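You operate a simulated robot arm through the tools that you are given. There is no shell and no other tool. Be economical: measure what you need, move in short steps, check, and stop when the job is done.

Carry out the task below with a simulated two-armed robot. There is one attempt and no reset: what you move stays moved.

Task
Put the teal plate on the shelf under the yellow bench. Then put the grey block on the grey bench top away on the shelf under the black bench. Then push the dryer door shut. Keep to this order. Set down upright: grey block.

It is judged by the outcome, as a careful person would: the job done as asked, and still so three seconds after it is handed in. It fails if anything else is knocked over, pushed out of place, dropped, spilled or broken.

Robot
Two 7-joint arms with vacuum grippers on one trunk, on a base that drives. Base frame: it is fixed to the floor where the robot stands at the start and does not move with it; the origin is under the middle of the robot, x ahead of it, y to its left, z up. Units: m, rad, N and s.
The left shoulder is at the start at [0.07, 0.174, 0.784], the right one opposite. With the tool pointing down near the work surface each hand reaches from about 0.1 to 0.76 m from the robot's upright axis, wherever it stands, measured 20 degrees to its own side. Places, roughly: dryer door [-0.8, -6.1, 1]; grey block [1.5, 1.5, 1]; shelf under the black bench [2.2, -6.2, 0.3]; shelf under the yellow bench [-1.1, -0.5, 0.3]; teal plate (15x15x2 cm) [0.5, -0.1, 0.3]. Payload 3.5 kg a hand.
Tool frame (each hand has its own): the origin (TCP) lies in the middle of the cups' lips, and z points out of the cups. The gripper has 2 cups of 0.032 m across, covering 0.032 by 0.08 m (tool x, y); the bellows give 0.01 m. With the vacuum on, a cup seals on a smooth face that it is pressed against (1 to 4 N); it does not hold porous or soft things. The pull reaches 76 N.
Orientation is that of the tool frame in the base frame, as a unit quaternion [w, x, y, z]. With the cups facing straight down, the tool's x points along the base's -x, its y along +y and its z along -z.

Tools
- The arms move only by the tool play_rows. It takes "left_moves", "right_moves" or both (then of equal length, played together; a hand with none holds still); each is a list of rows, each an object of numbers (a shift or turn left out is 0, a gripper value left out holds the last): "suction": the vacuum: 1 switches it on, 0 off; "x", "y", "z": the shift along the tool's x, y, z in m; "rx", "ry", "rz": the turn, a rotation vector about the tool's x, y, z in rad. In form: [{"suction": .., "x": .., "y": .., "z": .., "rx": .., "ry": .., "rz": ..}, ...]. A call has 1 to 8 rows; each row is the pose to reach, as a shift and turn from the pose commanded when the call began, along the tool's axes at that moment. Each row takes 0.2 s and may step no farther than 0.05 m and 0.15 rad from the row before; otherwise, or with a gripper value out of range, the whole call is refused. A pose out of reach is approached as far as the arm can. The call stops where the force on the tool passes 40 N (or 10 N more than at its start, if that is more) or the arm is blocked; 0.2 s more then pass. The pull builds up within a second once a cup has sealed. Time passes only in rows, and 0.2 s behind the last, so rows that repeat a pose give it time. The reply holds the time, the measured pose of the TCP, the force on the tool along the base axes and the pull of the vacuum, in the units named above and with some noise, with the torque about the TCP (base axes, N m) and any sound that the robot's microphone picked up.
- Cameras (640 x 400 px; columns grow to the right, rows downward): "scene" is now at [0.0425, -0.0498, 1.0508]; the picture's right is [-1.00, -0.07, 0.00], its down [-0.07, 0.93, -0.37] and it looks along [0.03, -0.37, -0.93] (base axes); focal length 214 px, centre (320, 200). "left" rides on the left gripper at [0.074, -0.019, -0.11] in its tool frame; the picture's right is [0.25, 0.97, 0.00], its down [-0.77, 0.20, -0.60] and it looks along [-0.58, 0.15, 0.80] (tool axes); focal length 218 px, centre (320, 200). "right" rides on the right gripper at [0.074, 0.019, -0.11] in its tool frame; the picture's right is [-0.25, 0.97, 0.00], its down [-0.77, -0.20, -0.60] and it looks along [-0.58, -0.15, 0.80] (tool axes); focal length 218 px, centre (320, 200). There is no depth. A picture from a camera that has moved, and an enlarged one, comes with that camera's place and axes in the base frame and with its lens. The place of the scene camera against the robot may be out by one fixed shift of up to 0.025 m in any direction.
- snapshot(camera): a new picture of that camera. The clock stands still meanwhile.
- move_column(by): slides the trunk up (or, below 0, down) by that many m; the arms and the scene camera ride with it, the base frame stays. It gives what a move gives, with no picture.
- roll_base(legs): drives the robot by 1 to 6 legs, each [ahead, turn to the left] in m and rad, along the robot's own axes; the way and the turn of a leg run together, so that a leg with both is an arc; at most 1.5 m and 3.142 rad a leg. The arms and the cameras ride along, it lands a little off, and it stops where it bumps. It gives what a move gives.
- aim_head(pan, tilt): turns the head with the scene camera to pan (to the left, within 1.501 rad either way) and tilt (down, from -0.506 to 1.204), counted from straight ahead of the robot. It gives what a move gives.
- inspect(camera, box): a new picture of the part [left, top, right, bottom] of that camera's present view, enlarged. The clock stands still meanwhile.
- close_job(): hands the job in; it is judged then, once.

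Go step by step. Nothing tells you exact positions but the pictures and the camera data: compare them with the known pose of the tool, close in by small moves and look again before you grip or let go. The budget is 165 turns and 118 pictures, counting those below and the enlarged ones. Unless the task says otherwise, let go and move clear before handing in, and close with one line.

The tools are called after "Emit:" as name(argument=value, ...) on one line, values as JSON. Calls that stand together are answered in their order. play_rows: Moves the arms, as the interface text tells. Its arguments: {"type":"object","properties":{"left_moves":{"type":"array"},"right_moves":{"type":"array"}},"required":[]} The other tools are called the same way: move_column (by) slides the trunk up or down; roll_base (legs) drives the base; aim_head (pan, tilt) turns the head that bears the scene camera; snapshot (camera) takes a picture; inspect (camera, box) takes an enlarged picture of a part of a camera's view; close_job () hands the job in.

At the start:

```text
clock: 0.0
left_position: [0.3169, -0.0332, 0.5789]
left_tool_rot: [0.001, 0.0, 1.0, -0.001]
left_ft_force: [0.3, 0.2, 0.2]
left_ft_torque: [-0.03, -0.01, -0.02]
left_pull: 0.1
right_position: [0.2916, -0.3546, 0.4716]
right_tool_rot: [-0.001, 0.0, 1.0, 0.0]
right_ft_force: [-0.3, 0.2, 0.2]
right_ft_torque: [0.01, 0.0, 0.01]
right_pull: 0.1
trunk travel left (down, up): [-0.28, 0.56]
robot x, y, heading: [-0.0018, -0.0025, -0.002]
head pan, tilt: [-1.499, 1.189]
```

scene: 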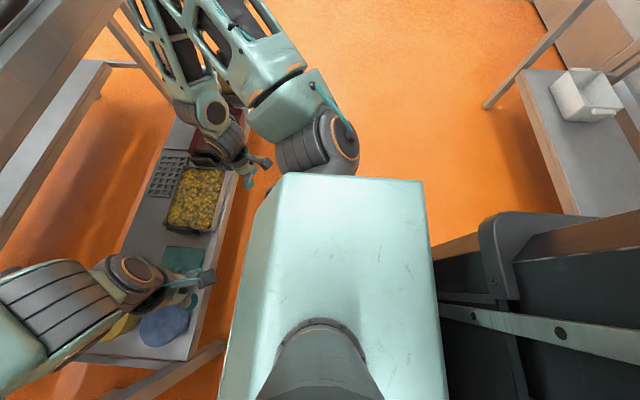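
right: 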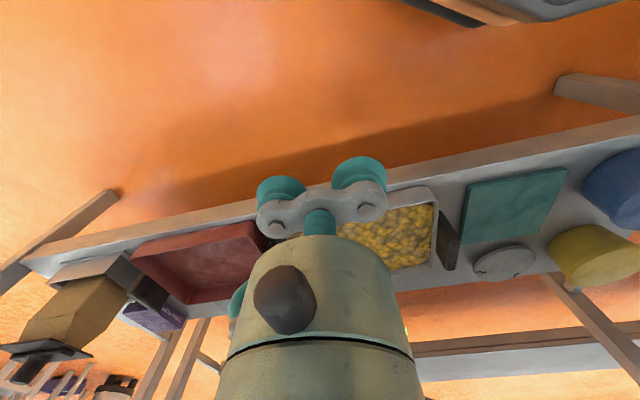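
left: 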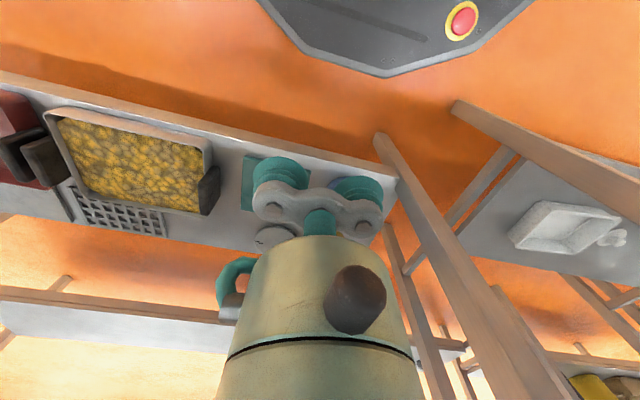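

I see a low shelf ahead with a teal plate, a yellow-filled tray, and blue and yellow pots. I'll turn the head ahead to look around.

Emit:
aim_head(pan=0, tilt=0.7)

Emit:
snapshot(camera="scene")

Emit:
aim_head(pan=1.5, tilt=0.3)

Emit:
snapshot(camera="scene")

Emit:
aim_head(pan=-1.5, tilt=0.3)

Emit:
snapshot(camera="scene")

```text
clock: 1.6
left_position: [0.3158, -0.0337, 0.5786]
left_tool_rot: [0.0, 0.001, 1.0, -0.001]
left_ft_force: [-0.1, -0.3, 0.2]
left_ft_torque: [-0.01, -0.03, -0.03]
left_pull: 0.1
right_position: [0.2918, -0.3541, 0.4709]
right_tool_rot: [-0.001, 0.0, 1.0, -0.001]
right_ft_force: [0.1, -0.1, -0.3]
right_ft_torque: [0.03, -0.01, 0.01]
right_pull: 0.1
trunk travel left (down, up): [-0.28, 0.56]
robot x, y, heading: [-0.0003, -0.0022, -0.003]
head pan, tilt: [0.0, 0.7]
```

```text
114 pictures are left
camera scene: at [0.1235, 0.0068, 1.0861], right [0.0, -1.0, 0.0], down [-0.64, 0.0, -0.76], along [0.76, 0.0, -0.64], focal length 214 px, centre (320, 200)
```

scene: 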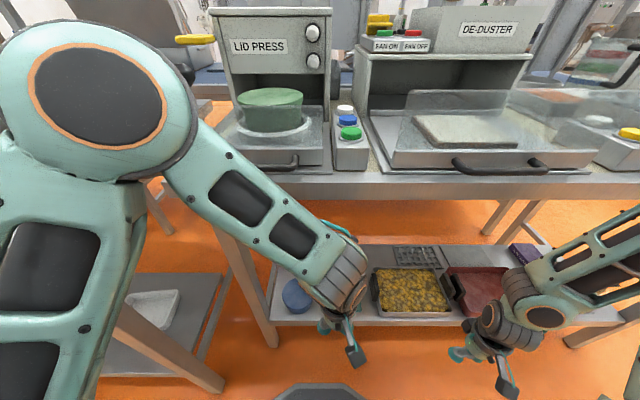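

```text
clock: 3.2
left_position: [0.3171, -0.0335, 0.5785]
left_tool_rot: [0.0, 0.0, 1.0, 0.0]
left_ft_force: [-0.4, -0.1, 1.0]
left_ft_torque: [-0.01, 0.01, -0.04]
left_pull: 0.0
right_position: [0.2904, -0.3547, 0.4713]
right_tool_rot: [0.0, 0.0, 1.0, 0.0]
right_ft_force: [-0.1, -0.6, -0.1]
right_ft_torque: [0.0, 0.01, 0.01]
right_pull: 0.1
trunk travel left (down, up): [-0.28, 0.56]
robot x, y, heading: [0.0007, -0.0003, 0.002]
head pan, tilt: [1.499, 0.3]
```

```text
113 pictures are left
camera scene: at [0.0453, 0.1, 1.1222], right [1.0, -0.07, 0.0], down [-0.02, -0.29, -0.96], along [0.07, 0.95, -0.3], focal length 214 px, centre (320, 200)
```

scene: 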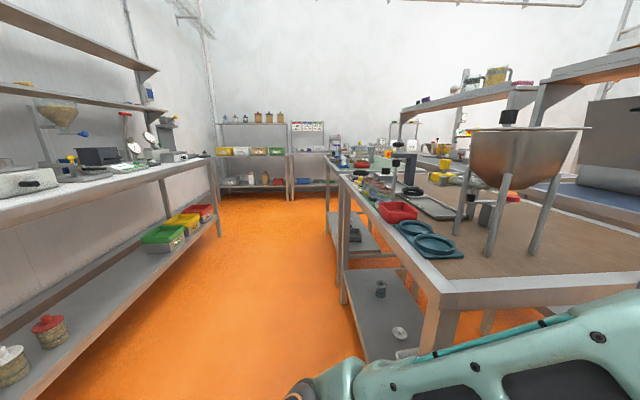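

```text
clock: 5.8
left_position: [0.3171, -0.0348, 0.5785]
left_tool_rot: [0.0, 0.0, 1.0, 0.0]
left_ft_force: [-0.1, 0.3, 0.1]
left_ft_torque: [0.01, 0.02, 0.03]
left_pull: 0.1
right_position: [0.2927, -0.3546, 0.4713]
right_tool_rot: [0.001, -0.001, 1.0, 0.0]
right_ft_force: [0.0, -0.3, 0.3]
right_ft_torque: [0.03, 0.0, 0.01]
right_pull: 0.1
trunk travel left (down, up): [-0.28, 0.56]
robot x, y, heading: [-0.0009, 0.0019, 0.001]
head pan, tilt: [-1.499, 0.3]
```

```text
112 pictures are left
camera scene: at [0.0452, -0.0862, 1.1222], right [-1.0, -0.07, 0.0], down [-0.02, 0.3, -0.96], along [0.07, -0.95, -0.3], focal length 214 px, centre (320, 200)
```

scene: 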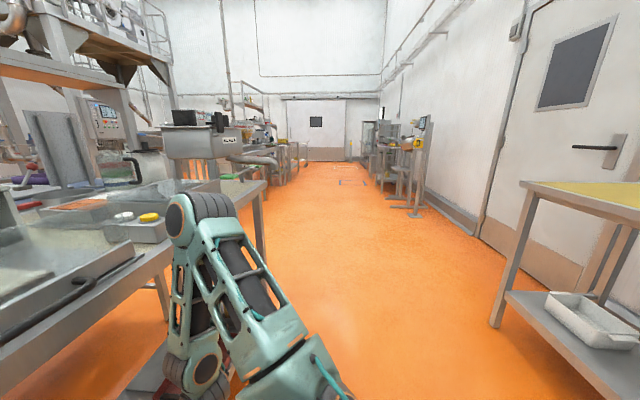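

The plate seems to lie at about [0.51, -0.09, 0.3] beneath the front bench's edge. I'll raise the right hand a little, lower the trunk, and look with the left hand camera.

Emit:
play_rows(right_moves=[{"z": -0.05}, {"z": -0.1}, {"z": -0.15}, {"z": -0.15}])

Emit:
move_column(by=-0.2)

Emit:
aim_head(pan=0, tilt=0.8)

Emit:
snapshot(camera="scene")

Emit:
snapshot(camera="left")

```text
clock: 6.8
left_position: [0.317, -0.0339, 0.5791]
left_tool_rot: [0.0, 0.0, 1.0, 0.0]
left_ft_force: [0.4, -0.1, 0.2]
left_ft_torque: [0.01, -0.02, 0.01]
left_pull: 0.1
right_position: [0.3157, -0.366, 0.6236]
right_tool_rot: [-0.002, 0.0, 1.0, 0.0]
right_ft_force: [-0.2, 0.0, -1.0]
right_ft_torque: [0.0, 0.0, 0.01]
right_pull: 0.0
right hand out of reach, approached as far as the arm can: row 1, 2, 3, 4
trunk travel left (down, up): [-0.28, 0.56]
robot x, y, heading: [0.0005, 0.0014, 0.0]
head pan, tilt: [-1.499, 0.3]
```

```text
clock: 9.0
left_position: [0.316, -0.0333, 0.3788]
left_tool_rot: [0.0, 0.0, 1.0, 0.0]
left_ft_force: [0.1, 1.2, 0.2]
left_ft_torque: [0.04, 0.02, 0.02]
left_pull: 0.1
right_position: [0.3154, -0.3662, 0.424]
right_tool_rot: [0.0, -0.001, 1.0, 0.0]
right_ft_force: [0.3, 1.1, -0.2]
right_ft_torque: [-0.01, 0.02, -0.01]
right_pull: 0.1
trunk travel left (down, up): [-0.08, 0.76]
robot x, y, heading: [-0.0002, -0.0015, -0.004]
head pan, tilt: [-1.499, 0.3]
```

```text
clock: 10.6
left_position: [0.3161, -0.0327, 0.3776]
left_tool_rot: [0.0, 0.0, 1.0, 0.0]
left_ft_force: [0.1, 0.0, 0.3]
left_ft_torque: [-0.01, -0.03, 0.01]
left_pull: 0.0
right_position: [0.3158, -0.366, 0.4226]
right_tool_rot: [0.0, 0.0, 1.0, 0.0]
right_ft_force: [-0.2, 0.6, 0.5]
right_ft_torque: [0.01, 0.01, -0.02]
right_pull: 0.0
trunk travel left (down, up): [-0.08, 0.76]
robot x, y, heading: [-0.0003, -0.0024, -0.002]
head pan, tilt: [0.0, 0.799]
```

```text
111 pictures are left
camera scene: at [0.1192, 0.0069, 0.8779], right [0.0, -1.0, 0.0], down [-0.72, 0.0, -0.7], along [0.7, 0.0, -0.72], focal length 214 px, centre (320, 200)
```

scene: 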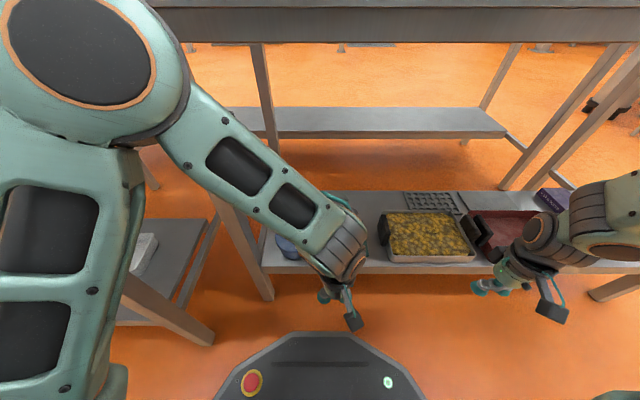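

```text
110 pictures are left
camera left: at [0.2415, -0.0527, 0.489], right [-0.25, 0.97, 0.0], down [0.77, 0.2, 0.6], along [0.58, 0.15, -0.8], focal length 218 px, centre (320, 200)
```

left: 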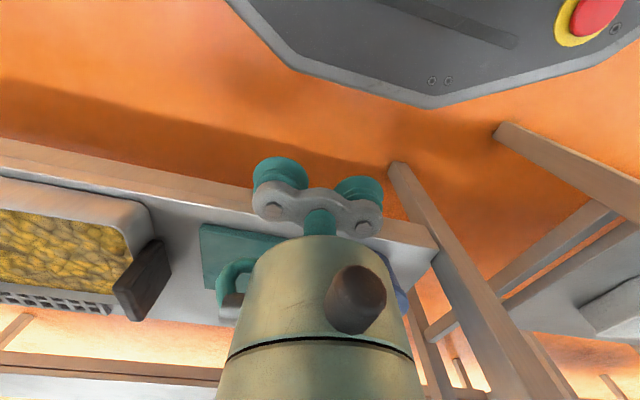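

The plate centre is about [0.52, -0.09]; the blue bowl sits left of it, so I approach slightly higher and look again.

Emit:
play_rows(left_moves=[{"z": -0.045}, {"z": -0.06, "x": -0.04, "y": -0.02}, {"z": -0.06, "x": -0.08, "y": -0.04}, {"z": -0.06, "x": -0.12, "y": -0.057}, {"z": -0.06, "x": -0.165, "y": -0.057}, {"z": -0.06, "x": -0.205, "y": -0.057}, {"z": -0.06, "x": -0.205, "y": -0.057}])

Emit:
snapshot(camera="scene")

Emit:
snapshot(camera="left")

```text
clock: 12.2
left_position: [0.5273, -0.0873, 0.4421]
left_tool_rot: [0.0, -0.008, 1.0, -0.009]
left_ft_force: [-0.1, -0.9, -0.3]
left_ft_torque: [0.01, -0.02, -0.02]
left_pull: 0.0
right_position: [0.316, -0.3658, 0.4234]
right_tool_rot: [-0.001, 0.0, 1.0, 0.0]
right_ft_force: [-0.3, 0.3, -0.2]
right_ft_torque: [0.03, 0.02, 0.02]
right_pull: 0.1
trunk travel left (down, up): [-0.08, 0.76]
robot x, y, heading: [-0.0051, -0.0028, 0.002]
head pan, tilt: [0.0, 0.799]
```

```text
109 pictures are left
camera scene: at [0.1193, 0.0069, 0.8778], right [0.0, -1.0, 0.0], down [-0.72, 0.0, -0.7], along [0.7, 0.0, -0.72], focal length 214 px, centre (320, 200)
```

scene: 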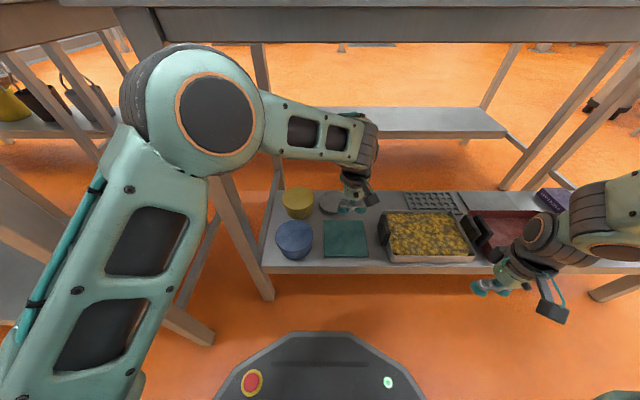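

```text
108 pictures are left
camera left: at [0.4529, -0.1056, 0.5537], right [-0.27, 0.96, -0.02], down [0.77, 0.22, 0.6], along [0.58, 0.15, -0.8], focal length 218 px, centre (320, 200)
```

left: 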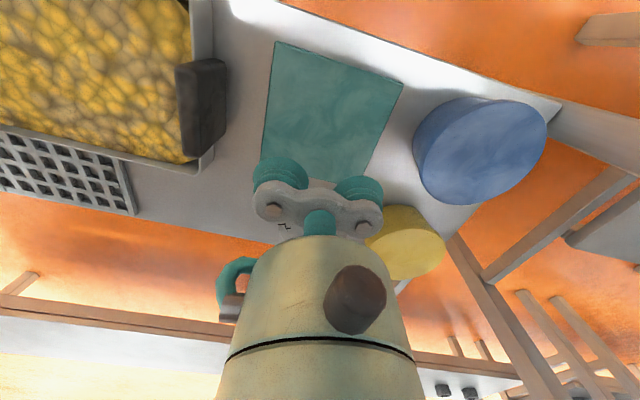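

Plate centre now reads about [0.51, -0.08]. I descend above it, with the vacuum on near the end.

Emit:
play_rows(left_moves=[{"x": 0.017, "y": 0.005, "z": 0.04, "suction": 1}, {"x": 0.017, "y": 0.005, "z": 0.08}, {"x": 0.017, "y": 0.005, "z": 0.1}, {"x": 0.017, "y": 0.005, "z": 0.11}])

Emit:
snapshot(camera="left")

```text
clock: 13.2
left_position: [0.5066, -0.082, 0.3316]
left_tool_rot: [0.001, -0.006, 1.0, -0.006]
left_ft_force: [-0.2, 0.2, 0.3]
left_ft_torque: [0.0, 0.02, 0.0]
left_pull: 0.1
right_position: [0.3167, -0.3651, 0.4244]
right_tool_rot: [-0.001, 0.0, 1.0, -0.001]
right_ft_force: [0.2, 0.8, -0.2]
right_ft_torque: [-0.03, -0.07, 0.0]
right_pull: 0.1
trunk travel left (down, up): [-0.08, 0.76]
robot x, y, heading: [-0.0032, 0.0035, 0.0]
head pan, tilt: [0.0, 0.799]
```

```text
107 pictures are left
camera left: at [0.4325, -0.1016, 0.4429], right [-0.26, 0.96, -0.01], down [0.77, 0.22, 0.6], along [0.58, 0.15, -0.8], focal length 218 px, centre (320, 200)
```

left: 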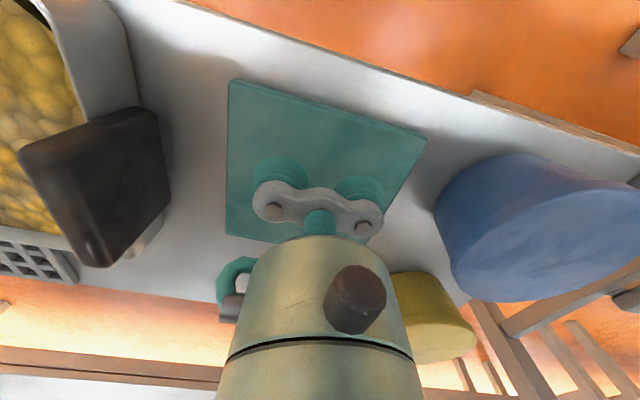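

The cups are well over the plate; I go down until contact.

Emit:
play_rows(left_moves=[{"x": 0.003, "z": 0.01}, {"x": 0.003, "z": 0.018}, {"x": 0.003, "z": 0.024}, {"x": 0.003, "z": 0.03}, {"x": 0.003, "z": 0.036}, {"x": 0.003, "z": 0.036}])

```text
clock: 14.6
left_position: [0.5034, -0.0845, 0.2936]
left_tool_rot: [0.001, -0.004, 1.0, -0.002]
left_ft_force: [2.6, 2.0, 16.5]
left_ft_torque: [-0.05, 0.12, 0.26]
left_pull: 75.5
right_position: [0.3163, -0.3648, 0.4246]
right_tool_rot: [0.0, 0.0, 1.0, 0.0]
right_ft_force: [0.1, -0.5, 0.3]
right_ft_torque: [-0.03, 0.01, -0.04]
right_pull: 0.2
trunk travel left (down, up): [-0.08, 0.76]
robot x, y, heading: [-0.002, 0.0014, 0.005]
head pan, tilt: [0.0, 0.799]
```

Sealed with full pull. I lift and pull back out from under the bench.

Emit:
play_rows(left_moves=[{"z": -0.03}, {"z": -0.07}, {"z": -0.11}, {"z": -0.13, "x": 0.02}, {"z": -0.13, "x": 0.07}, {"z": -0.13, "x": 0.12}, {"z": -0.13, "x": 0.17}, {"z": -0.13, "x": 0.19}])

Emit:
snapshot(camera="scene")

Emit:
snapshot(camera="left")

```text
clock: 16.4
left_position: [0.3119, -0.0877, 0.4223]
left_tool_rot: [0.0, 0.0, 1.0, 0.0]
left_ft_force: [-0.5, 0.3, -2.6]
left_ft_torque: [0.04, 0.08, 0.0]
left_pull: 75.5
right_position: [0.3159, -0.3653, 0.4235]
right_tool_rot: [0.0, 0.0, 1.0, 0.001]
right_ft_force: [-1.0, -0.7, -1.0]
right_ft_torque: [-0.05, -0.01, -0.01]
right_pull: 0.0
trunk travel left (down, up): [-0.08, 0.76]
robot x, y, heading: [-0.0006, -0.0031, -0.0]
head pan, tilt: [0.0, 0.799]
```

```text
106 pictures are left
camera scene: at [0.1192, 0.007, 0.8779], right [0.0, -1.0, 0.0], down [-0.72, 0.0, -0.7], along [0.7, 0.0, -0.72], focal length 214 px, centre (320, 200)
```

scene: 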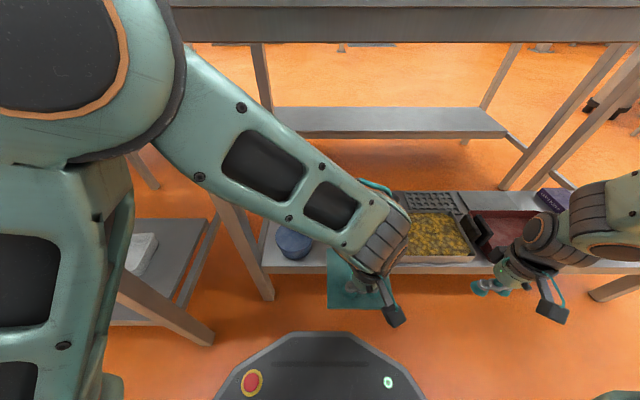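

```text
105 pictures are left
camera left: at [0.237, -0.1059, 0.5336], right [-0.25, 0.97, 0.0], down [0.77, 0.2, 0.6], along [0.59, 0.15, -0.8], focal length 218 px, centre (320, 200)
```

left: 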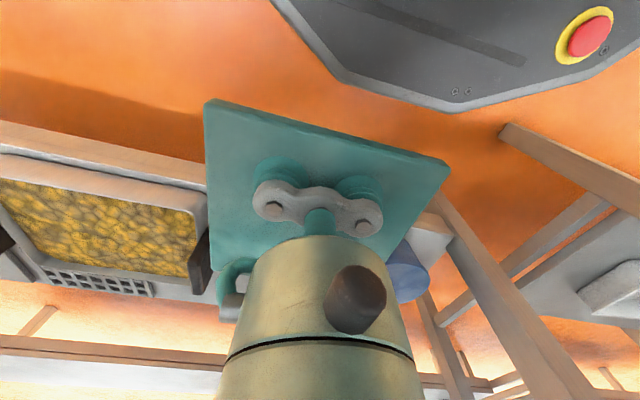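

The plate is held. Before driving I check what stands behind the robot on both sides.

Emit:
aim_head(pan=-1.5, tilt=0.7)

Emit:
snapshot(camera="scene")

Emit:
aim_head(pan=1.5, tilt=0.7)

Emit:
snapshot(camera="scene")

```text
clock: 18.0
left_position: [0.3128, -0.0873, 0.4234]
left_tool_rot: [0.0, 0.0, 1.0, 0.0]
left_ft_force: [-0.7, 0.2, -3.0]
left_ft_torque: [0.02, 0.1, -0.04]
left_pull: 75.0
right_position: [0.3154, -0.3657, 0.424]
right_tool_rot: [0.0, -0.001, 1.0, 0.0]
right_ft_force: [0.1, 0.7, -0.2]
right_ft_torque: [0.02, 0.0, 0.0]
right_pull: 0.1
trunk travel left (down, up): [-0.08, 0.76]
robot x, y, heading: [-0.0016, 0.0006, 0.002]
head pan, tilt: [-1.499, 0.7]
```

```text
104 pictures are left
camera scene: at [0.0446, -0.0778, 0.8861], right [-1.0, -0.07, 0.0], down [-0.05, 0.64, -0.76], along [0.06, -0.76, -0.64], focal length 214 px, centre (320, 200)
```

scene: 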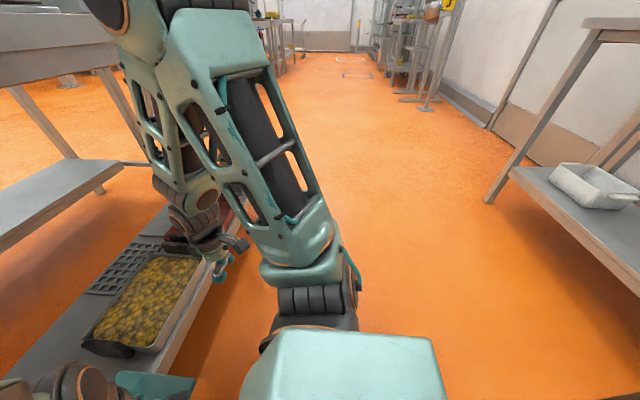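

```text
clock: 20.6
left_position: [0.3119, -0.0876, 0.4234]
left_tool_rot: [0.001, 0.0, 1.0, 0.001]
left_ft_force: [0.3, 0.1, -1.9]
left_ft_torque: [0.0, 0.09, 0.03]
left_pull: 75.8
right_position: [0.3158, -0.3648, 0.423]
right_tool_rot: [0.0, 0.0, 1.0, 0.0]
right_ft_force: [-0.4, 0.8, -0.4]
right_ft_torque: [-0.01, 0.0, 0.0]
right_pull: 0.0
trunk travel left (down, up): [-0.08, 0.76]
robot x, y, heading: [0.0, 0.001, -0.0]
head pan, tilt: [1.499, 0.7]
```

```text
103 pictures are left
camera scene: at [0.0446, 0.0917, 0.8861], right [1.0, -0.07, 0.0], down [-0.05, -0.64, -0.77], along [0.05, 0.76, -0.64], focal length 214 px, centre (320, 200)
```

scene: 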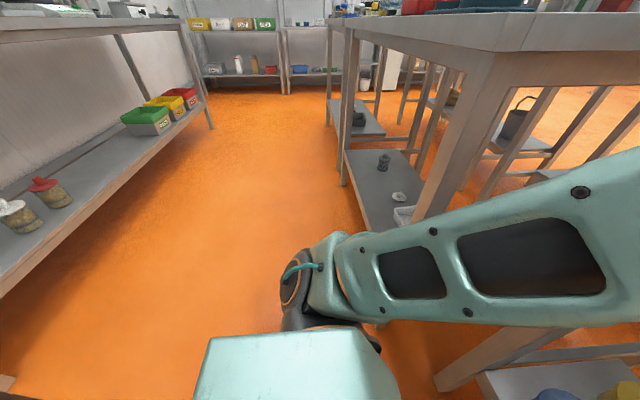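

The yellow bench's front edge lies near x = -0.95, with a white tray on its shelf at about y = -0.95. I back off, drive along the aisle and turn to face it.

Emit:
roll_base(legs=[[-0.25, 0], [0, -1.571], [0.42, 0], [0, -1.571]])

Emit:
aim_head(pan=0, tilt=0.6)

Emit:
snapshot(camera="scene")

```text
clock: 32.2
left_position: [-0.5589, -0.3376, 0.4233]
left_tool_rot: [0.001, 1.0, 0.01, -0.001]
left_ft_force: [0.3, -0.6, -2.4]
left_ft_torque: [-0.05, -0.1, 0.02]
left_pull: 75.5
right_position: [-0.5667, -0.0604, 0.4238]
right_tool_rot: [0.0, 1.0, 0.011, 0.0]
right_ft_force: [0.2, 0.6, 1.3]
right_ft_torque: [0.0, -0.01, 0.02]
right_pull: 0.1
trunk travel left (down, up): [-0.08, 0.76]
robot x, y, heading: [-0.2439, -0.4185, -3.118]
head pan, tilt: [1.499, 0.7]
```

```text
clock: 33.8
left_position: [-0.5581, -0.3388, 0.4231]
left_tool_rot: [0.0, 1.0, 0.011, 0.0]
left_ft_force: [0.2, 1.0, -3.1]
left_ft_torque: [-0.02, -0.1, -0.02]
left_pull: 75.6
right_position: [-0.5662, -0.0616, 0.4246]
right_tool_rot: [0.0, 1.0, 0.01, 0.0]
right_ft_force: [-1.3, -0.2, 0.6]
right_ft_torque: [0.02, -0.03, 0.0]
right_pull: 0.0
trunk travel left (down, up): [-0.08, 0.76]
robot x, y, heading: [-0.2418, -0.4214, -3.121]
head pan, tilt: [0.0, 0.6]
```

```text
102 pictures are left
camera scene: at [-0.3942, -0.4151, 0.8947], right [-0.02, 1.0, 0.0], down [0.56, 0.01, -0.82], along [-0.82, -0.02, -0.57], focal length 214 px, centre (320, 200)
```

scene: 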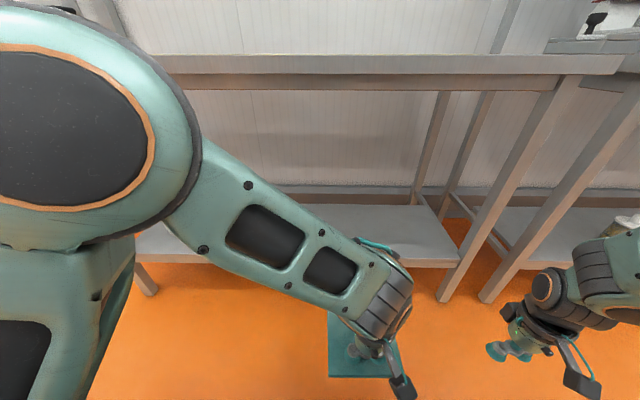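

The shelf's front edge is near x = -0.88 and the free stretch runs around y = -0.4. I drive 0.2 m closer, keeping the right hand clear of the leg.

Emit:
roll_base(legs=[[0.2, -0.02]])

Emit:
snapshot(camera="scene")

Emit:
snapshot(camera="left")

```text
clock: 35.4
left_position: [-0.761, -0.3354, 0.4225]
left_tool_rot: [0.0, 1.0, 0.002, 0.0]
left_ft_force: [0.5, 0.9, -3.4]
left_ft_torque: [0.03, -0.12, 0.0]
left_pull: 75.4
right_position: [-0.7646, -0.0567, 0.4237]
right_tool_rot: [0.0, 1.0, 0.002, -0.001]
right_ft_force: [-0.4, 0.8, 0.4]
right_ft_torque: [0.0, -0.03, 0.0]
right_pull: 0.1
trunk travel left (down, up): [-0.08, 0.76]
robot x, y, heading: [-0.4452, -0.4244, -3.137]
head pan, tilt: [0.0, 0.6]
```

```text
101 pictures are left
camera scene: at [-0.598, -0.415, 0.8947], right [0.0, 1.0, 0.0], down [0.57, 0.0, -0.82], along [-0.82, 0.0, -0.57], focal length 214 px, centre (320, 200)
```

scene: 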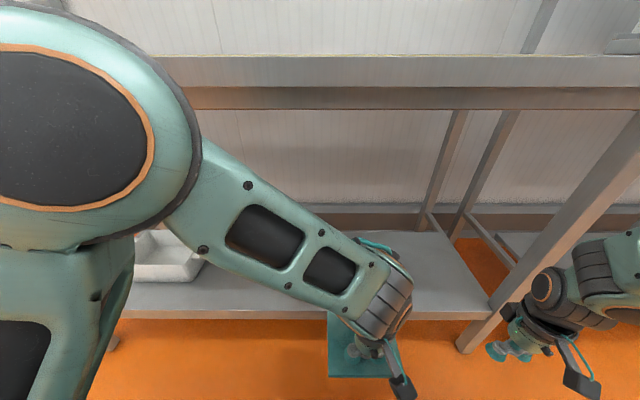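

```text
100 pictures are left
camera left: at [-0.6875, -0.3161, 0.5337], right [0.26, -0.97, 0.0], down [-0.77, -0.2, 0.6], along [-0.58, -0.15, -0.8], focal length 218 px, centre (320, 200)
```

left: 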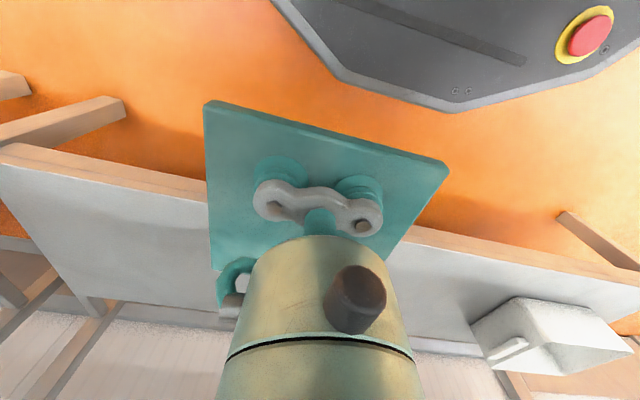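

I enlarge the scene to fix the shelf edge.

Emit:
inspect(camera="scene", box=[320, 190, 520, 390])

```text
2.00 times, centred on (420, 290) of scene
camera zoom: at [-0.598, -0.415, 0.8947], right [0.0, 1.0, 0.0], down [0.57, 0.0, -0.82], along [-0.82, 0.0, -0.57], focal length 429 px, centre (120, 20)
```

zoom: 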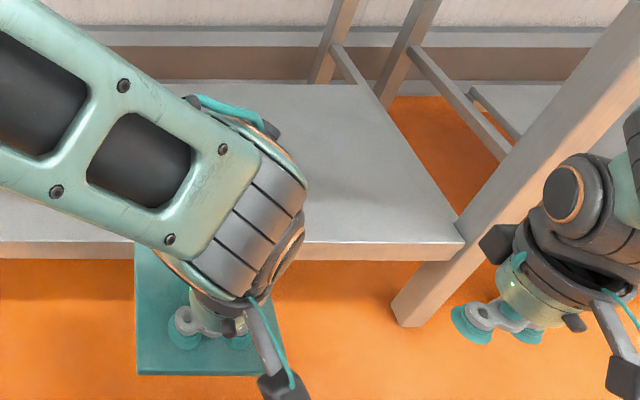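

Shelf spans x about -0.91 to -1.25. I reach 0.30 m forward at this height, then look.

Emit:
play_rows(left_moves=[{"x": -0.045}, {"x": -0.09}, {"x": -0.135}, {"x": -0.18}, {"x": -0.225}, {"x": -0.27}, {"x": -0.305}, {"x": -0.305}])

Emit:
snapshot(camera="scene")

Emit:
snapshot(camera="left")

```text
clock: 37.2
left_position: [-1.0576, -0.3496, 0.422]
left_tool_rot: [-0.002, 1.0, 0.004, 0.002]
left_ft_force: [0.7, 0.4, -2.7]
left_ft_torque: [0.0, -0.14, -0.01]
left_pull: 76.4
left hand out of reach, approached as far as the arm can: row 7, 8
right_position: [-0.7646, -0.0569, 0.4235]
right_tool_rot: [0.0, 1.0, 0.001, 0.001]
right_ft_force: [-0.2, 0.6, -0.8]
right_ft_torque: [-0.01, 0.02, -0.06]
right_pull: 0.2
trunk travel left (down, up): [-0.08, 0.76]
robot x, y, heading: [-0.4458, -0.423, -3.138]
head pan, tilt: [0.0, 0.6]
```

```text
98 pictures are left
camera scene: at [-0.598, -0.4151, 0.8947], right [0.0, 1.0, 0.0], down [0.57, 0.0, -0.82], along [-0.82, 0.0, -0.57], focal length 214 px, centre (320, 200)
```

scene: 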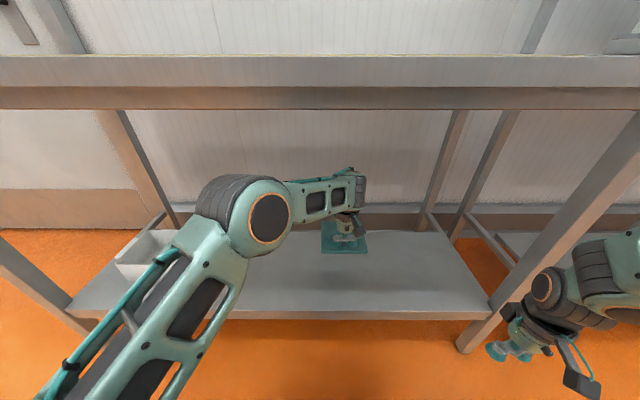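

```text
97 pictures are left
camera left: at [-0.9851, -0.3295, 0.533], right [0.26, -0.97, 0.0], down [-0.77, -0.21, 0.6], along [-0.58, -0.16, -0.8], focal length 218 px, centre (320, 200)
```

left: 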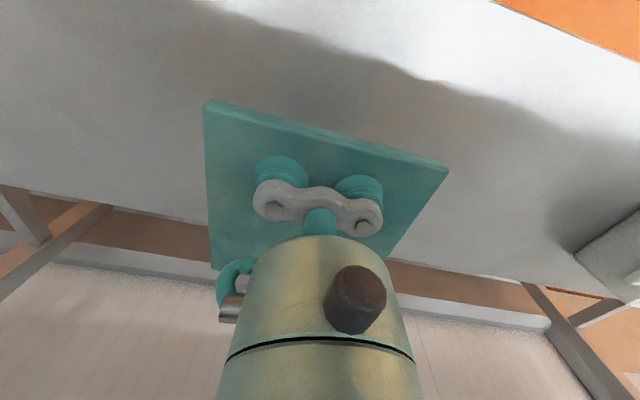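

The plate is over the shelf. I lower in steps, easing back slightly because the arm is near its reach.

Emit:
play_rows(left_moves=[{"x": 0.01, "z": 0.03}, {"x": 0.02, "z": 0.06}, {"x": 0.02, "z": 0.08}, {"x": 0.02, "z": 0.095}, {"x": 0.02, "z": 0.105}, {"x": 0.02, "z": 0.105}])

Emit:
snapshot(camera="left")

```text
clock: 38.6
left_position: [-1.0346, -0.3483, 0.3162]
left_tool_rot: [0.0, 1.0, 0.002, 0.0]
left_ft_force: [-0.5, -0.3, -3.1]
left_ft_torque: [0.01, -0.11, -0.02]
left_pull: 75.3
right_position: [-0.7634, -0.0579, 0.4231]
right_tool_rot: [0.0, 1.0, 0.002, 0.001]
right_ft_force: [0.2, 0.3, 0.0]
right_ft_torque: [-0.03, 0.0, 0.0]
right_pull: 0.1
trunk travel left (down, up): [-0.08, 0.76]
robot x, y, heading: [-0.4493, -0.4215, -3.134]
head pan, tilt: [0.0, 0.6]
```

```text
96 pictures are left
camera left: at [-0.9623, -0.327, 0.4272], right [0.26, -0.97, 0.0], down [-0.77, -0.2, 0.6], along [-0.58, -0.15, -0.8], focal length 218 px, centre (320, 200)
```

left: 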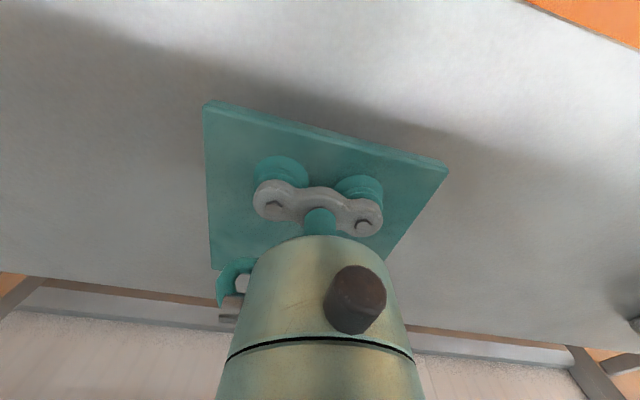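

Still hanging free; I lower in small steps until the force shows contact.

Emit:
play_rows(left_moves=[{"z": 0.006}, {"z": 0.012}, {"z": 0.017}, {"z": 0.021}, {"z": 0.021}])

```text
clock: 39.8
left_position: [-1.0345, -0.347, 0.2962]
left_tool_rot: [0.001, 1.0, 0.002, 0.0]
left_ft_force: [0.7, -0.7, -3.5]
left_ft_torque: [0.01, -0.1, 0.02]
left_pull: 75.8
right_position: [-0.7638, -0.0562, 0.423]
right_tool_rot: [0.001, 1.0, 0.003, 0.001]
right_ft_force: [0.7, -0.4, 1.0]
right_ft_torque: [0.01, 0.0, -0.04]
right_pull: 0.1
trunk travel left (down, up): [-0.08, 0.76]
robot x, y, heading: [-0.4512, -0.4211, -3.138]
head pan, tilt: [0.0, 0.6]
```

Emit:
play_rows(left_moves=[{"z": 0.005}, {"z": 0.009}, {"z": 0.013}, {"z": 0.013}])

```text
clock: 40.4
left_position: [-1.0352, -0.3475, 0.2943]
left_tool_rot: [-0.002, 1.0, 0.002, -0.005]
left_ft_force: [4.5, 1.3, 21.8]
left_ft_torque: [-0.45, -0.04, 0.27]
left_pull: 75.7
right_position: [-0.7622, -0.0571, 0.424]
right_tool_rot: [0.001, 1.0, 0.001, -0.001]
right_ft_force: [-0.2, -0.7, -0.3]
right_ft_torque: [0.02, -0.02, -0.01]
right_pull: 0.0
trunk travel left (down, up): [-0.08, 0.76]
robot x, y, heading: [-0.4468, -0.4198, -3.14]
head pan, tilt: [0.0, 0.6]
stopped in row 3 (left hand): the force on the tool passed its limit at 45 N (the readings are from after the stop); the commanded pose is now the measured one
```

It touches the shelf. I switch the vacuum off and wait, then lift away.

Emit:
play_rows(left_moves=[{"suction": 0}, {"suction": 0}, {"suction": 0}, {"suction": 0}, {"suction": 0}, {"suction": 0}])

Emit:
play_rows(left_moves=[{"z": -0.01}, {"z": -0.03}, {"z": -0.06}, {"z": -0.1}])

Emit:
snapshot(camera="left")

```text
clock: 41.8
left_position: [-1.035, -0.3469, 0.2902]
left_tool_rot: [0.0, 1.0, 0.002, -0.002]
left_ft_force: [0.5, -0.5, 2.7]
left_ft_torque: [0.01, 0.05, -0.02]
left_pull: 0.0
right_position: [-0.7646, -0.0574, 0.4235]
right_tool_rot: [0.0, 1.0, 0.002, 0.0]
right_ft_force: [-0.4, 0.7, 1.3]
right_ft_torque: [-0.03, -0.02, 0.02]
right_pull: 0.0
trunk travel left (down, up): [-0.08, 0.76]
robot x, y, heading: [-0.4482, -0.4207, -3.138]
head pan, tilt: [0.0, 0.6]
```

```text
clock: 42.8
left_position: [-1.0362, -0.3477, 0.3894]
left_tool_rot: [-0.001, 1.0, 0.001, -0.001]
left_ft_force: [-0.8, 0.2, -0.5]
left_ft_torque: [-0.02, -0.02, -0.02]
left_pull: 0.2
right_position: [-0.764, -0.0574, 0.4231]
right_tool_rot: [0.0, 1.0, 0.002, 0.0]
right_ft_force: [-0.7, -0.4, 0.2]
right_ft_torque: [-0.02, 0.03, -0.01]
right_pull: 0.0
trunk travel left (down, up): [-0.08, 0.76]
robot x, y, heading: [-0.4487, -0.4226, -3.141]
head pan, tilt: [0.0, 0.6]
```

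```text
95 pictures are left
camera left: at [-0.9635, -0.3284, 0.5007], right [0.26, -0.97, 0.0], down [-0.77, -0.2, 0.61], along [-0.59, -0.15, -0.8], focal length 218 px, centre (320, 200)
```

left: 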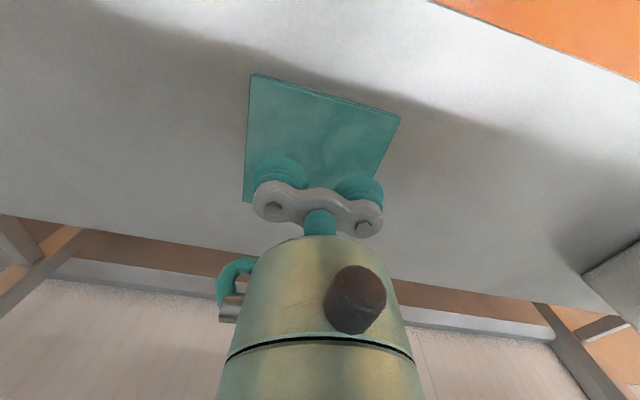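

The plate lies on the shelf, well inside. I retract the hand, back off, raise the trunk and look for the grey block.

Emit:
play_rows(left_moves=[{"x": 0.045}, {"x": 0.09}, {"x": 0.135}, {"x": 0.18}, {"x": 0.225}, {"x": 0.27}, {"x": 0.3}])

Emit:
roll_base(legs=[[-0.2, 0]])

Emit:
move_column(by=0.4)

Emit:
roll_base(legs=[[0, -1.571]])

Emit:
aim_head(pan=-0.4, tilt=0.3)

Emit:
snapshot(camera="scene")

```text
clock: 44.4
left_position: [-0.7384, -0.3489, 0.39]
left_tool_rot: [-0.006, 1.0, 0.006, 0.0]
left_ft_force: [-0.9, 0.2, -0.6]
left_ft_torque: [0.02, 0.0, 0.0]
left_pull: 0.0
right_position: [-0.7641, -0.0562, 0.4238]
right_tool_rot: [-0.001, 1.0, 0.002, -0.001]
right_ft_force: [0.4, 0.1, -0.3]
right_ft_torque: [0.02, 0.04, 0.03]
right_pull: 0.1
trunk travel left (down, up): [-0.08, 0.76]
robot x, y, heading: [-0.4483, -0.4184, -3.138]
head pan, tilt: [0.0, 0.6]
```

```text
clock: 46.0
left_position: [-0.5394, -0.3467, 0.3916]
left_tool_rot: [-0.008, 1.0, 0.007, -0.002]
left_ft_force: [-0.3, -0.8, 0.5]
left_ft_torque: [-0.02, 0.0, -0.01]
left_pull: 0.0
right_position: [-0.5672, -0.0574, 0.4233]
right_tool_rot: [0.0, 1.0, 0.003, 0.0]
right_ft_force: [-0.3, 0.1, -0.1]
right_ft_torque: [-0.02, 0.03, 0.0]
right_pull: 0.0
trunk travel left (down, up): [-0.08, 0.76]
robot x, y, heading: [-0.2486, -0.4238, -3.136]
head pan, tilt: [0.0, 0.6]
```

```text
clock: 49.9
left_position: [-0.5399, -0.3467, 0.7922]
left_tool_rot: [-0.008, 1.0, 0.007, -0.002]
left_ft_force: [-0.2, 1.4, -0.6]
left_ft_torque: [0.0, 0.01, 0.02]
left_pull: 0.1
right_position: [-0.5666, -0.0559, 0.8238]
right_tool_rot: [0.0, 1.0, 0.003, 0.0]
right_ft_force: [-0.4, -1.0, 1.0]
right_ft_torque: [0.01, -0.02, 0.02]
right_pull: 0.2
trunk travel left (down, up): [-0.48, 0.36]
robot x, y, heading: [-0.2489, -0.4209, -3.132]
head pan, tilt: [0.0, 0.6]
```

```text
clock: 54.0
left_position: [-0.1825, -0.128, 0.7919]
left_tool_rot: [-0.007, 0.721, -0.693, 0.005]
left_ft_force: [-0.3, 0.1, -0.1]
left_ft_torque: [-0.06, 0.02, 0.01]
left_pull: 0.0
right_position: [0.1061, -0.0944, 0.8232]
right_tool_rot: [0.0, 0.719, -0.695, -0.001]
right_ft_force: [-0.8, 0.0, -0.2]
right_ft_torque: [-0.02, -0.05, -0.01]
right_pull: 0.1
trunk travel left (down, up): [-0.48, 0.36]
robot x, y, heading: [-0.2496, -0.4205, 1.602]
head pan, tilt: [0.0, 0.6]
```

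```text
clock: 54.9
left_position: [-0.1819, -0.1269, 0.7927]
left_tool_rot: [-0.007, 0.72, -0.694, 0.005]
left_ft_force: [-0.1, 0.7, -1.0]
left_ft_torque: [-0.02, -0.01, -0.01]
left_pull: 0.1
right_position: [0.1072, -0.0944, 0.823]
right_tool_rot: [0.001, 0.718, -0.696, -0.001]
right_ft_force: [0.4, -0.5, 0.0]
right_ft_torque: [0.02, 0.01, 0.02]
right_pull: 0.0
trunk travel left (down, up): [-0.48, 0.36]
robot x, y, heading: [-0.2496, -0.4193, 1.6]
head pan, tilt: [-0.4, 0.3]
```

```text
94 pictures are left
camera scene: at [-0.2285, -0.2766, 1.3222], right [0.93, -0.36, 0.0], down [-0.11, -0.28, -0.96], along [0.34, 0.89, -0.3], focal length 214 px, centre (320, 200)
```

scene: 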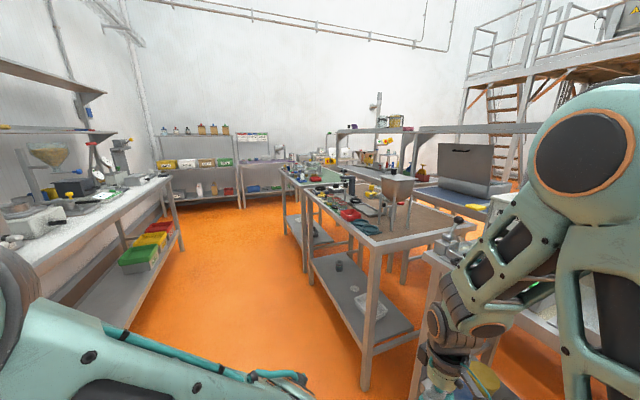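

I see the bench rows to the north; the grey block should project near pixel (411, 164). I enlarge there.

Emit:
inspect(camera="scene", box=[270, 110, 530, 270])

Emit:
inspect(camera="scene", box=[360, 120, 480, 200])

```text
2.46 times, centred on (400, 190) of scene
camera zoom: at [-0.2285, -0.2766, 1.3222], right [0.93, -0.36, 0.0], down [-0.11, -0.28, -0.96], along [0.34, 0.89, -0.3], focal length 528 px, centre (123, 225)
```

zoom: 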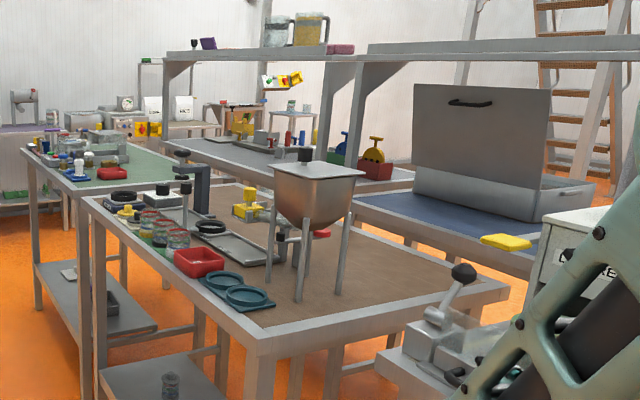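

```text
5.00 times, centred on (420, 160) of scene
camera zoom: at [-0.2285, -0.2766, 1.3222], right [0.93, -0.36, 0.0], down [-0.11, -0.28, -0.96], along [0.34, 0.89, -0.3], focal length 1072 px, centre (-180, 400)
```

zoom: 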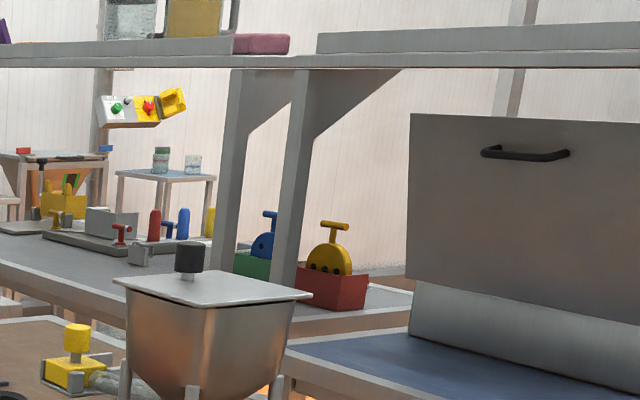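

The block seems to stand on a farther grey-topped bench, behind the brown-topped one. I drive up the aisle and look from higher and closer.

Emit:
move_column(by=0.3)

Emit:
roll_base(legs=[[0, -0.03], [1.4, 0]])

Emit:
aim_head(pan=-1.2, tilt=0.4)

Emit:
snapshot(camera="scene")

Emit:
aim_head(pan=-0.3, tilt=0.3)

Emit:
snapshot(camera="scene")

```text
clock: 57.9
left_position: [-0.1821, -0.1274, 1.0917]
left_tool_rot: [-0.007, 0.72, -0.694, 0.004]
left_ft_force: [0.2, 0.1, -0.3]
left_ft_torque: [0.04, 0.03, 0.01]
left_pull: 0.1
right_position: [0.1079, -0.0933, 1.1231]
right_tool_rot: [0.0, 0.718, -0.696, 0.0]
right_ft_force: [-0.3, 0.5, -0.2]
right_ft_torque: [-0.01, -0.03, -0.02]
right_pull: 0.1
trunk travel left (down, up): [-0.78, 0.06]
robot x, y, heading: [-0.2474, -0.4149, 1.599]
head pan, tilt: [-0.4, 0.3]
```

```text
clock: 65.1
left_position: [-0.1722, 1.2411, 1.0924]
left_tool_rot: [-0.007, 0.709, -0.705, 0.004]
left_ft_force: [0.7, -0.6, -0.1]
left_ft_torque: [-0.02, -0.01, -0.03]
left_pull: 0.0
right_position: [0.1175, 1.2652, 1.1241]
right_tool_rot: [0.0, -0.706, 0.708, 0.0]
right_ft_force: [-0.4, 0.0, -0.3]
right_ft_torque: [-0.02, -0.01, 0.0]
right_pull: 0.0
trunk travel left (down, up): [-0.78, 0.06]
robot x, y, heading: [-0.246, 0.9491, 1.564]
head pan, tilt: [-0.4, 0.3]
```

```text
clock: 66.2
left_position: [-0.1709, 1.2419, 1.0921]
left_tool_rot: [-0.007, 0.709, -0.705, 0.004]
left_ft_force: [-0.7, 0.0, 0.0]
left_ft_torque: [0.0, 0.0, 0.0]
left_pull: 0.1
right_position: [0.1182, 1.2646, 1.1228]
right_tool_rot: [0.0, -0.707, 0.708, 0.0]
right_ft_force: [-0.1, 0.3, -0.3]
right_ft_torque: [0.0, 0.02, -0.04]
right_pull: 0.1
trunk travel left (down, up): [-0.78, 0.06]
robot x, y, heading: [-0.246, 0.9514, 1.567]
head pan, tilt: [-1.201, 0.4]
```

```text
91 pictures are left
camera scene: at [-0.1731, 1.0413, 1.613], right [0.36, -0.93, 0.0], down [-0.36, -0.14, -0.92], along [0.86, 0.33, -0.39], focal length 214 px, centre (320, 200)
```

scene: 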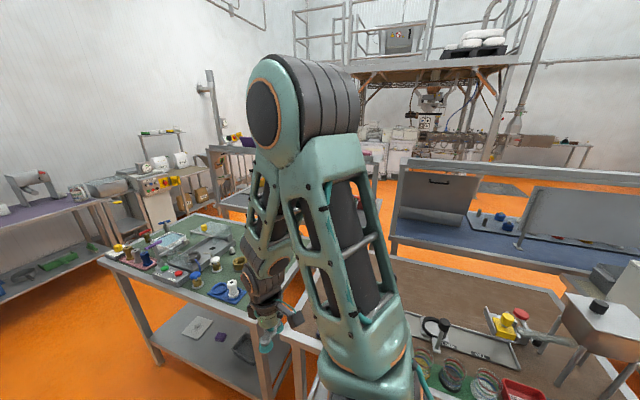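

```text
clock: 67.4
left_position: [-0.1713, 1.2417, 1.092]
left_tool_rot: [-0.007, 0.709, -0.705, 0.005]
left_ft_force: [0.8, -0.1, -0.1]
left_ft_torque: [-0.02, -0.02, -0.01]
left_pull: 0.0
right_position: [0.1178, 1.2657, 1.1227]
right_tool_rot: [0.001, -0.706, 0.708, 0.0]
right_ft_force: [-0.1, 0.0, 0.3]
right_ft_torque: [-0.01, 0.0, 0.04]
right_pull: 0.1
trunk travel left (down, up): [-0.78, 0.06]
robot x, y, heading: [-0.2476, 0.9513, 1.566]
head pan, tilt: [-0.3, 0.3]
```

```text
90 pictures are left
camera scene: at [-0.2315, 1.0971, 1.6222], right [0.95, -0.3, 0.0], down [-0.09, -0.28, -0.96], along [0.29, 0.91, -0.3], focal length 214 px, centre (320, 200)
```

scene: 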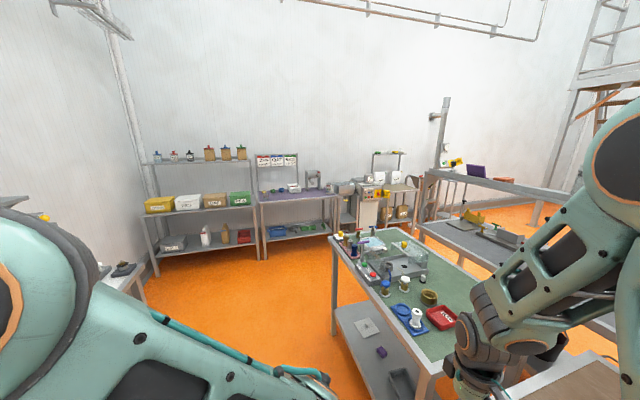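

The grey bench (x from about 1.1) begins beyond the green one. I enlarge its top to identify the block.

Emit:
inspect(camera="scene", box=[400, 150, 560, 250])

Emit:
aim_head(pan=-0.75, tilt=0.4)

Emit:
snapshot(camera="scene")

```text
4.00 times, centred on (480, 200) of scene
camera zoom: at [-0.2315, 1.0971, 1.6222], right [0.95, -0.3, 0.0], down [-0.09, -0.28, -0.96], along [0.29, 0.91, -0.3], focal length 858 px, centre (-320, 200)
```

zoom: 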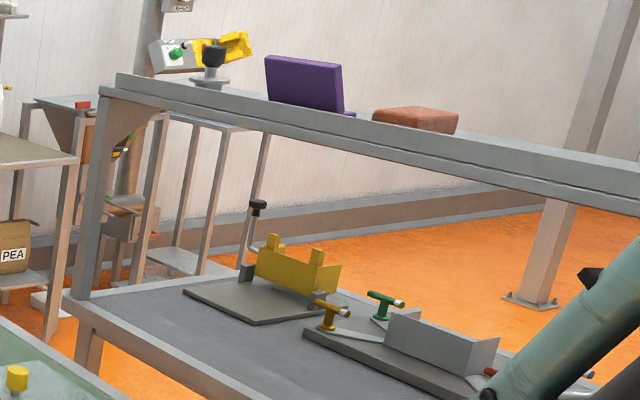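

```text
clock: 68.3
left_position: [-0.1718, 1.2419, 1.0931]
left_tool_rot: [-0.007, 0.709, -0.706, 0.004]
left_ft_force: [-0.2, -0.8, -0.6]
left_ft_torque: [-0.04, 0.03, -0.01]
left_pull: 0.1
right_position: [0.1186, 1.265, 1.1228]
right_tool_rot: [0.0, -0.707, 0.708, 0.001]
right_ft_force: [0.7, 1.1, 0.0]
right_ft_torque: [0.02, -0.02, 0.0]
right_pull: 0.1
trunk travel left (down, up): [-0.78, 0.06]
robot x, y, heading: [-0.2458, 0.9509, 1.566]
head pan, tilt: [-0.75, 0.4]
```

```text
88 pictures are left
camera scene: at [-0.1963, 1.0757, 1.613], right [0.73, -0.68, 0.0], down [-0.27, -0.28, -0.92], along [0.63, 0.67, -0.39], focal length 214 px, centre (320, 200)
```

scene: 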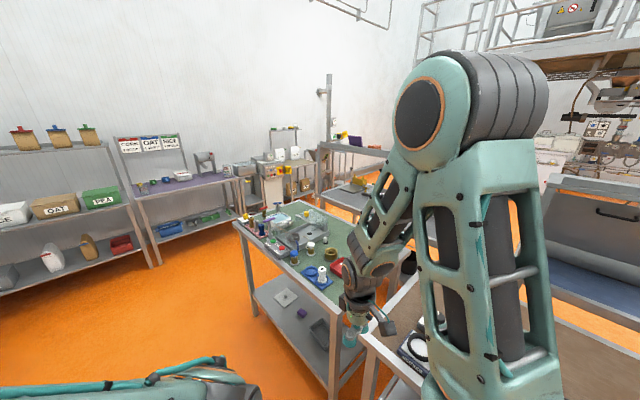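

The over-shelf stands on the grey bench's west edge, so the open access is from its east side. I drive north around the bench ends and look east.

Emit:
roll_base(legs=[[1.2, 0.0], [0.82, 0]])

Emit:
aim_head(pan=-1.4, tilt=0.35)

Emit:
snapshot(camera="scene")

Emit:
aim_head(pan=-0.3, tilt=0.4)

Emit:
snapshot(camera="scene")

```text
clock: 78.3
left_position: [-0.1694, 3.232, 1.0933]
left_tool_rot: [-0.007, 0.711, -0.703, 0.004]
left_ft_force: [0.0, -0.9, -0.1]
left_ft_torque: [-0.03, -0.02, -0.02]
left_pull: 0.0
right_position: [0.1193, 3.2586, 1.124]
right_tool_rot: [0.0, 0.708, -0.707, 0.0]
right_ft_force: [-0.3, 0.1, -0.7]
right_ft_torque: [-0.01, 0.0, 0.04]
right_pull: 0.1
trunk travel left (down, up): [-0.78, 0.06]
robot x, y, heading: [-0.2409, 2.9431, 1.57]
head pan, tilt: [-0.75, 0.4]
```

```text
clock: 79.3
left_position: [-0.1692, 3.2329, 1.0928]
left_tool_rot: [-0.008, 0.711, -0.703, 0.005]
left_ft_force: [-0.1, -0.7, -0.5]
left_ft_torque: [-0.02, -0.01, 0.01]
left_pull: 0.0
right_position: [0.1204, 3.2576, 1.1236]
right_tool_rot: [-0.001, 0.707, -0.707, -0.001]
right_ft_force: [0.4, -0.1, -0.5]
right_ft_torque: [0.0, -0.02, 0.02]
right_pull: 0.1
trunk travel left (down, up): [-0.78, 0.06]
robot x, y, heading: [-0.2445, 2.9408, 1.568]
head pan, tilt: [-1.4, 0.351]
```

```text
87 pictures are left
camera scene: at [-0.1643, 3.0146, 1.6175], right [0.17, -0.98, 0.0], down [-0.34, -0.06, -0.94], along [0.92, 0.16, -0.34], focal length 214 px, centre (320, 200)
```

scene: 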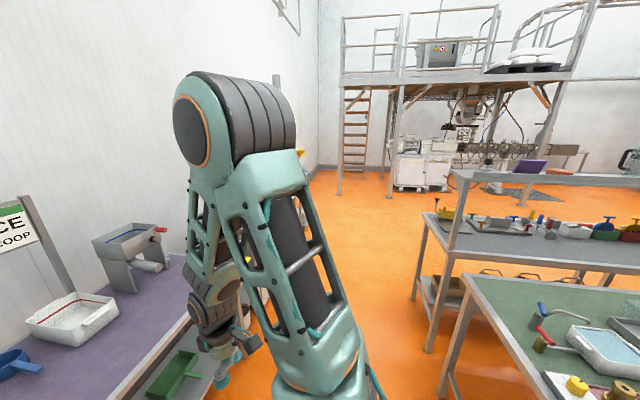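

```text
clock: 80.6
left_position: [-0.17, 3.2333, 1.0924]
left_tool_rot: [-0.007, 0.711, -0.704, 0.004]
left_ft_force: [0.8, 0.3, 0.6]
left_ft_torque: [0.01, 0.02, 0.03]
left_pull: 0.0
right_position: [0.1203, 3.2575, 1.1232]
right_tool_rot: [0.001, 0.708, -0.707, -0.001]
right_ft_force: [0.3, 0.1, -0.2]
right_ft_torque: [0.01, 0.03, -0.01]
right_pull: 0.1
trunk travel left (down, up): [-0.78, 0.06]
robot x, y, heading: [-0.2436, 2.9395, 1.571]
head pan, tilt: [-0.3, 0.4]
```

```text
86 pictures are left
camera scene: at [-0.2286, 3.0873, 1.613], right [0.96, -0.29, 0.0], down [-0.11, -0.37, -0.92], along [0.27, 0.88, -0.39], focal length 214 px, centre (320, 200)
```

scene: 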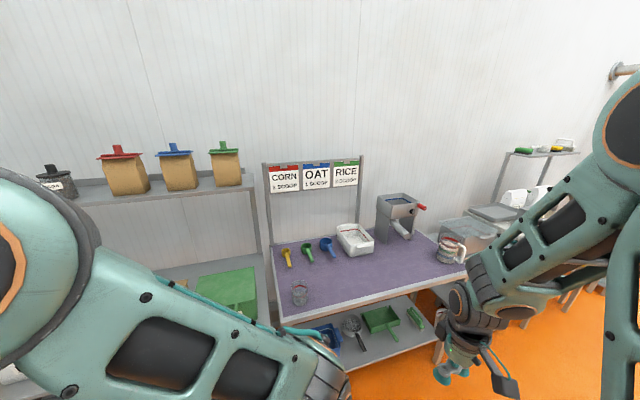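

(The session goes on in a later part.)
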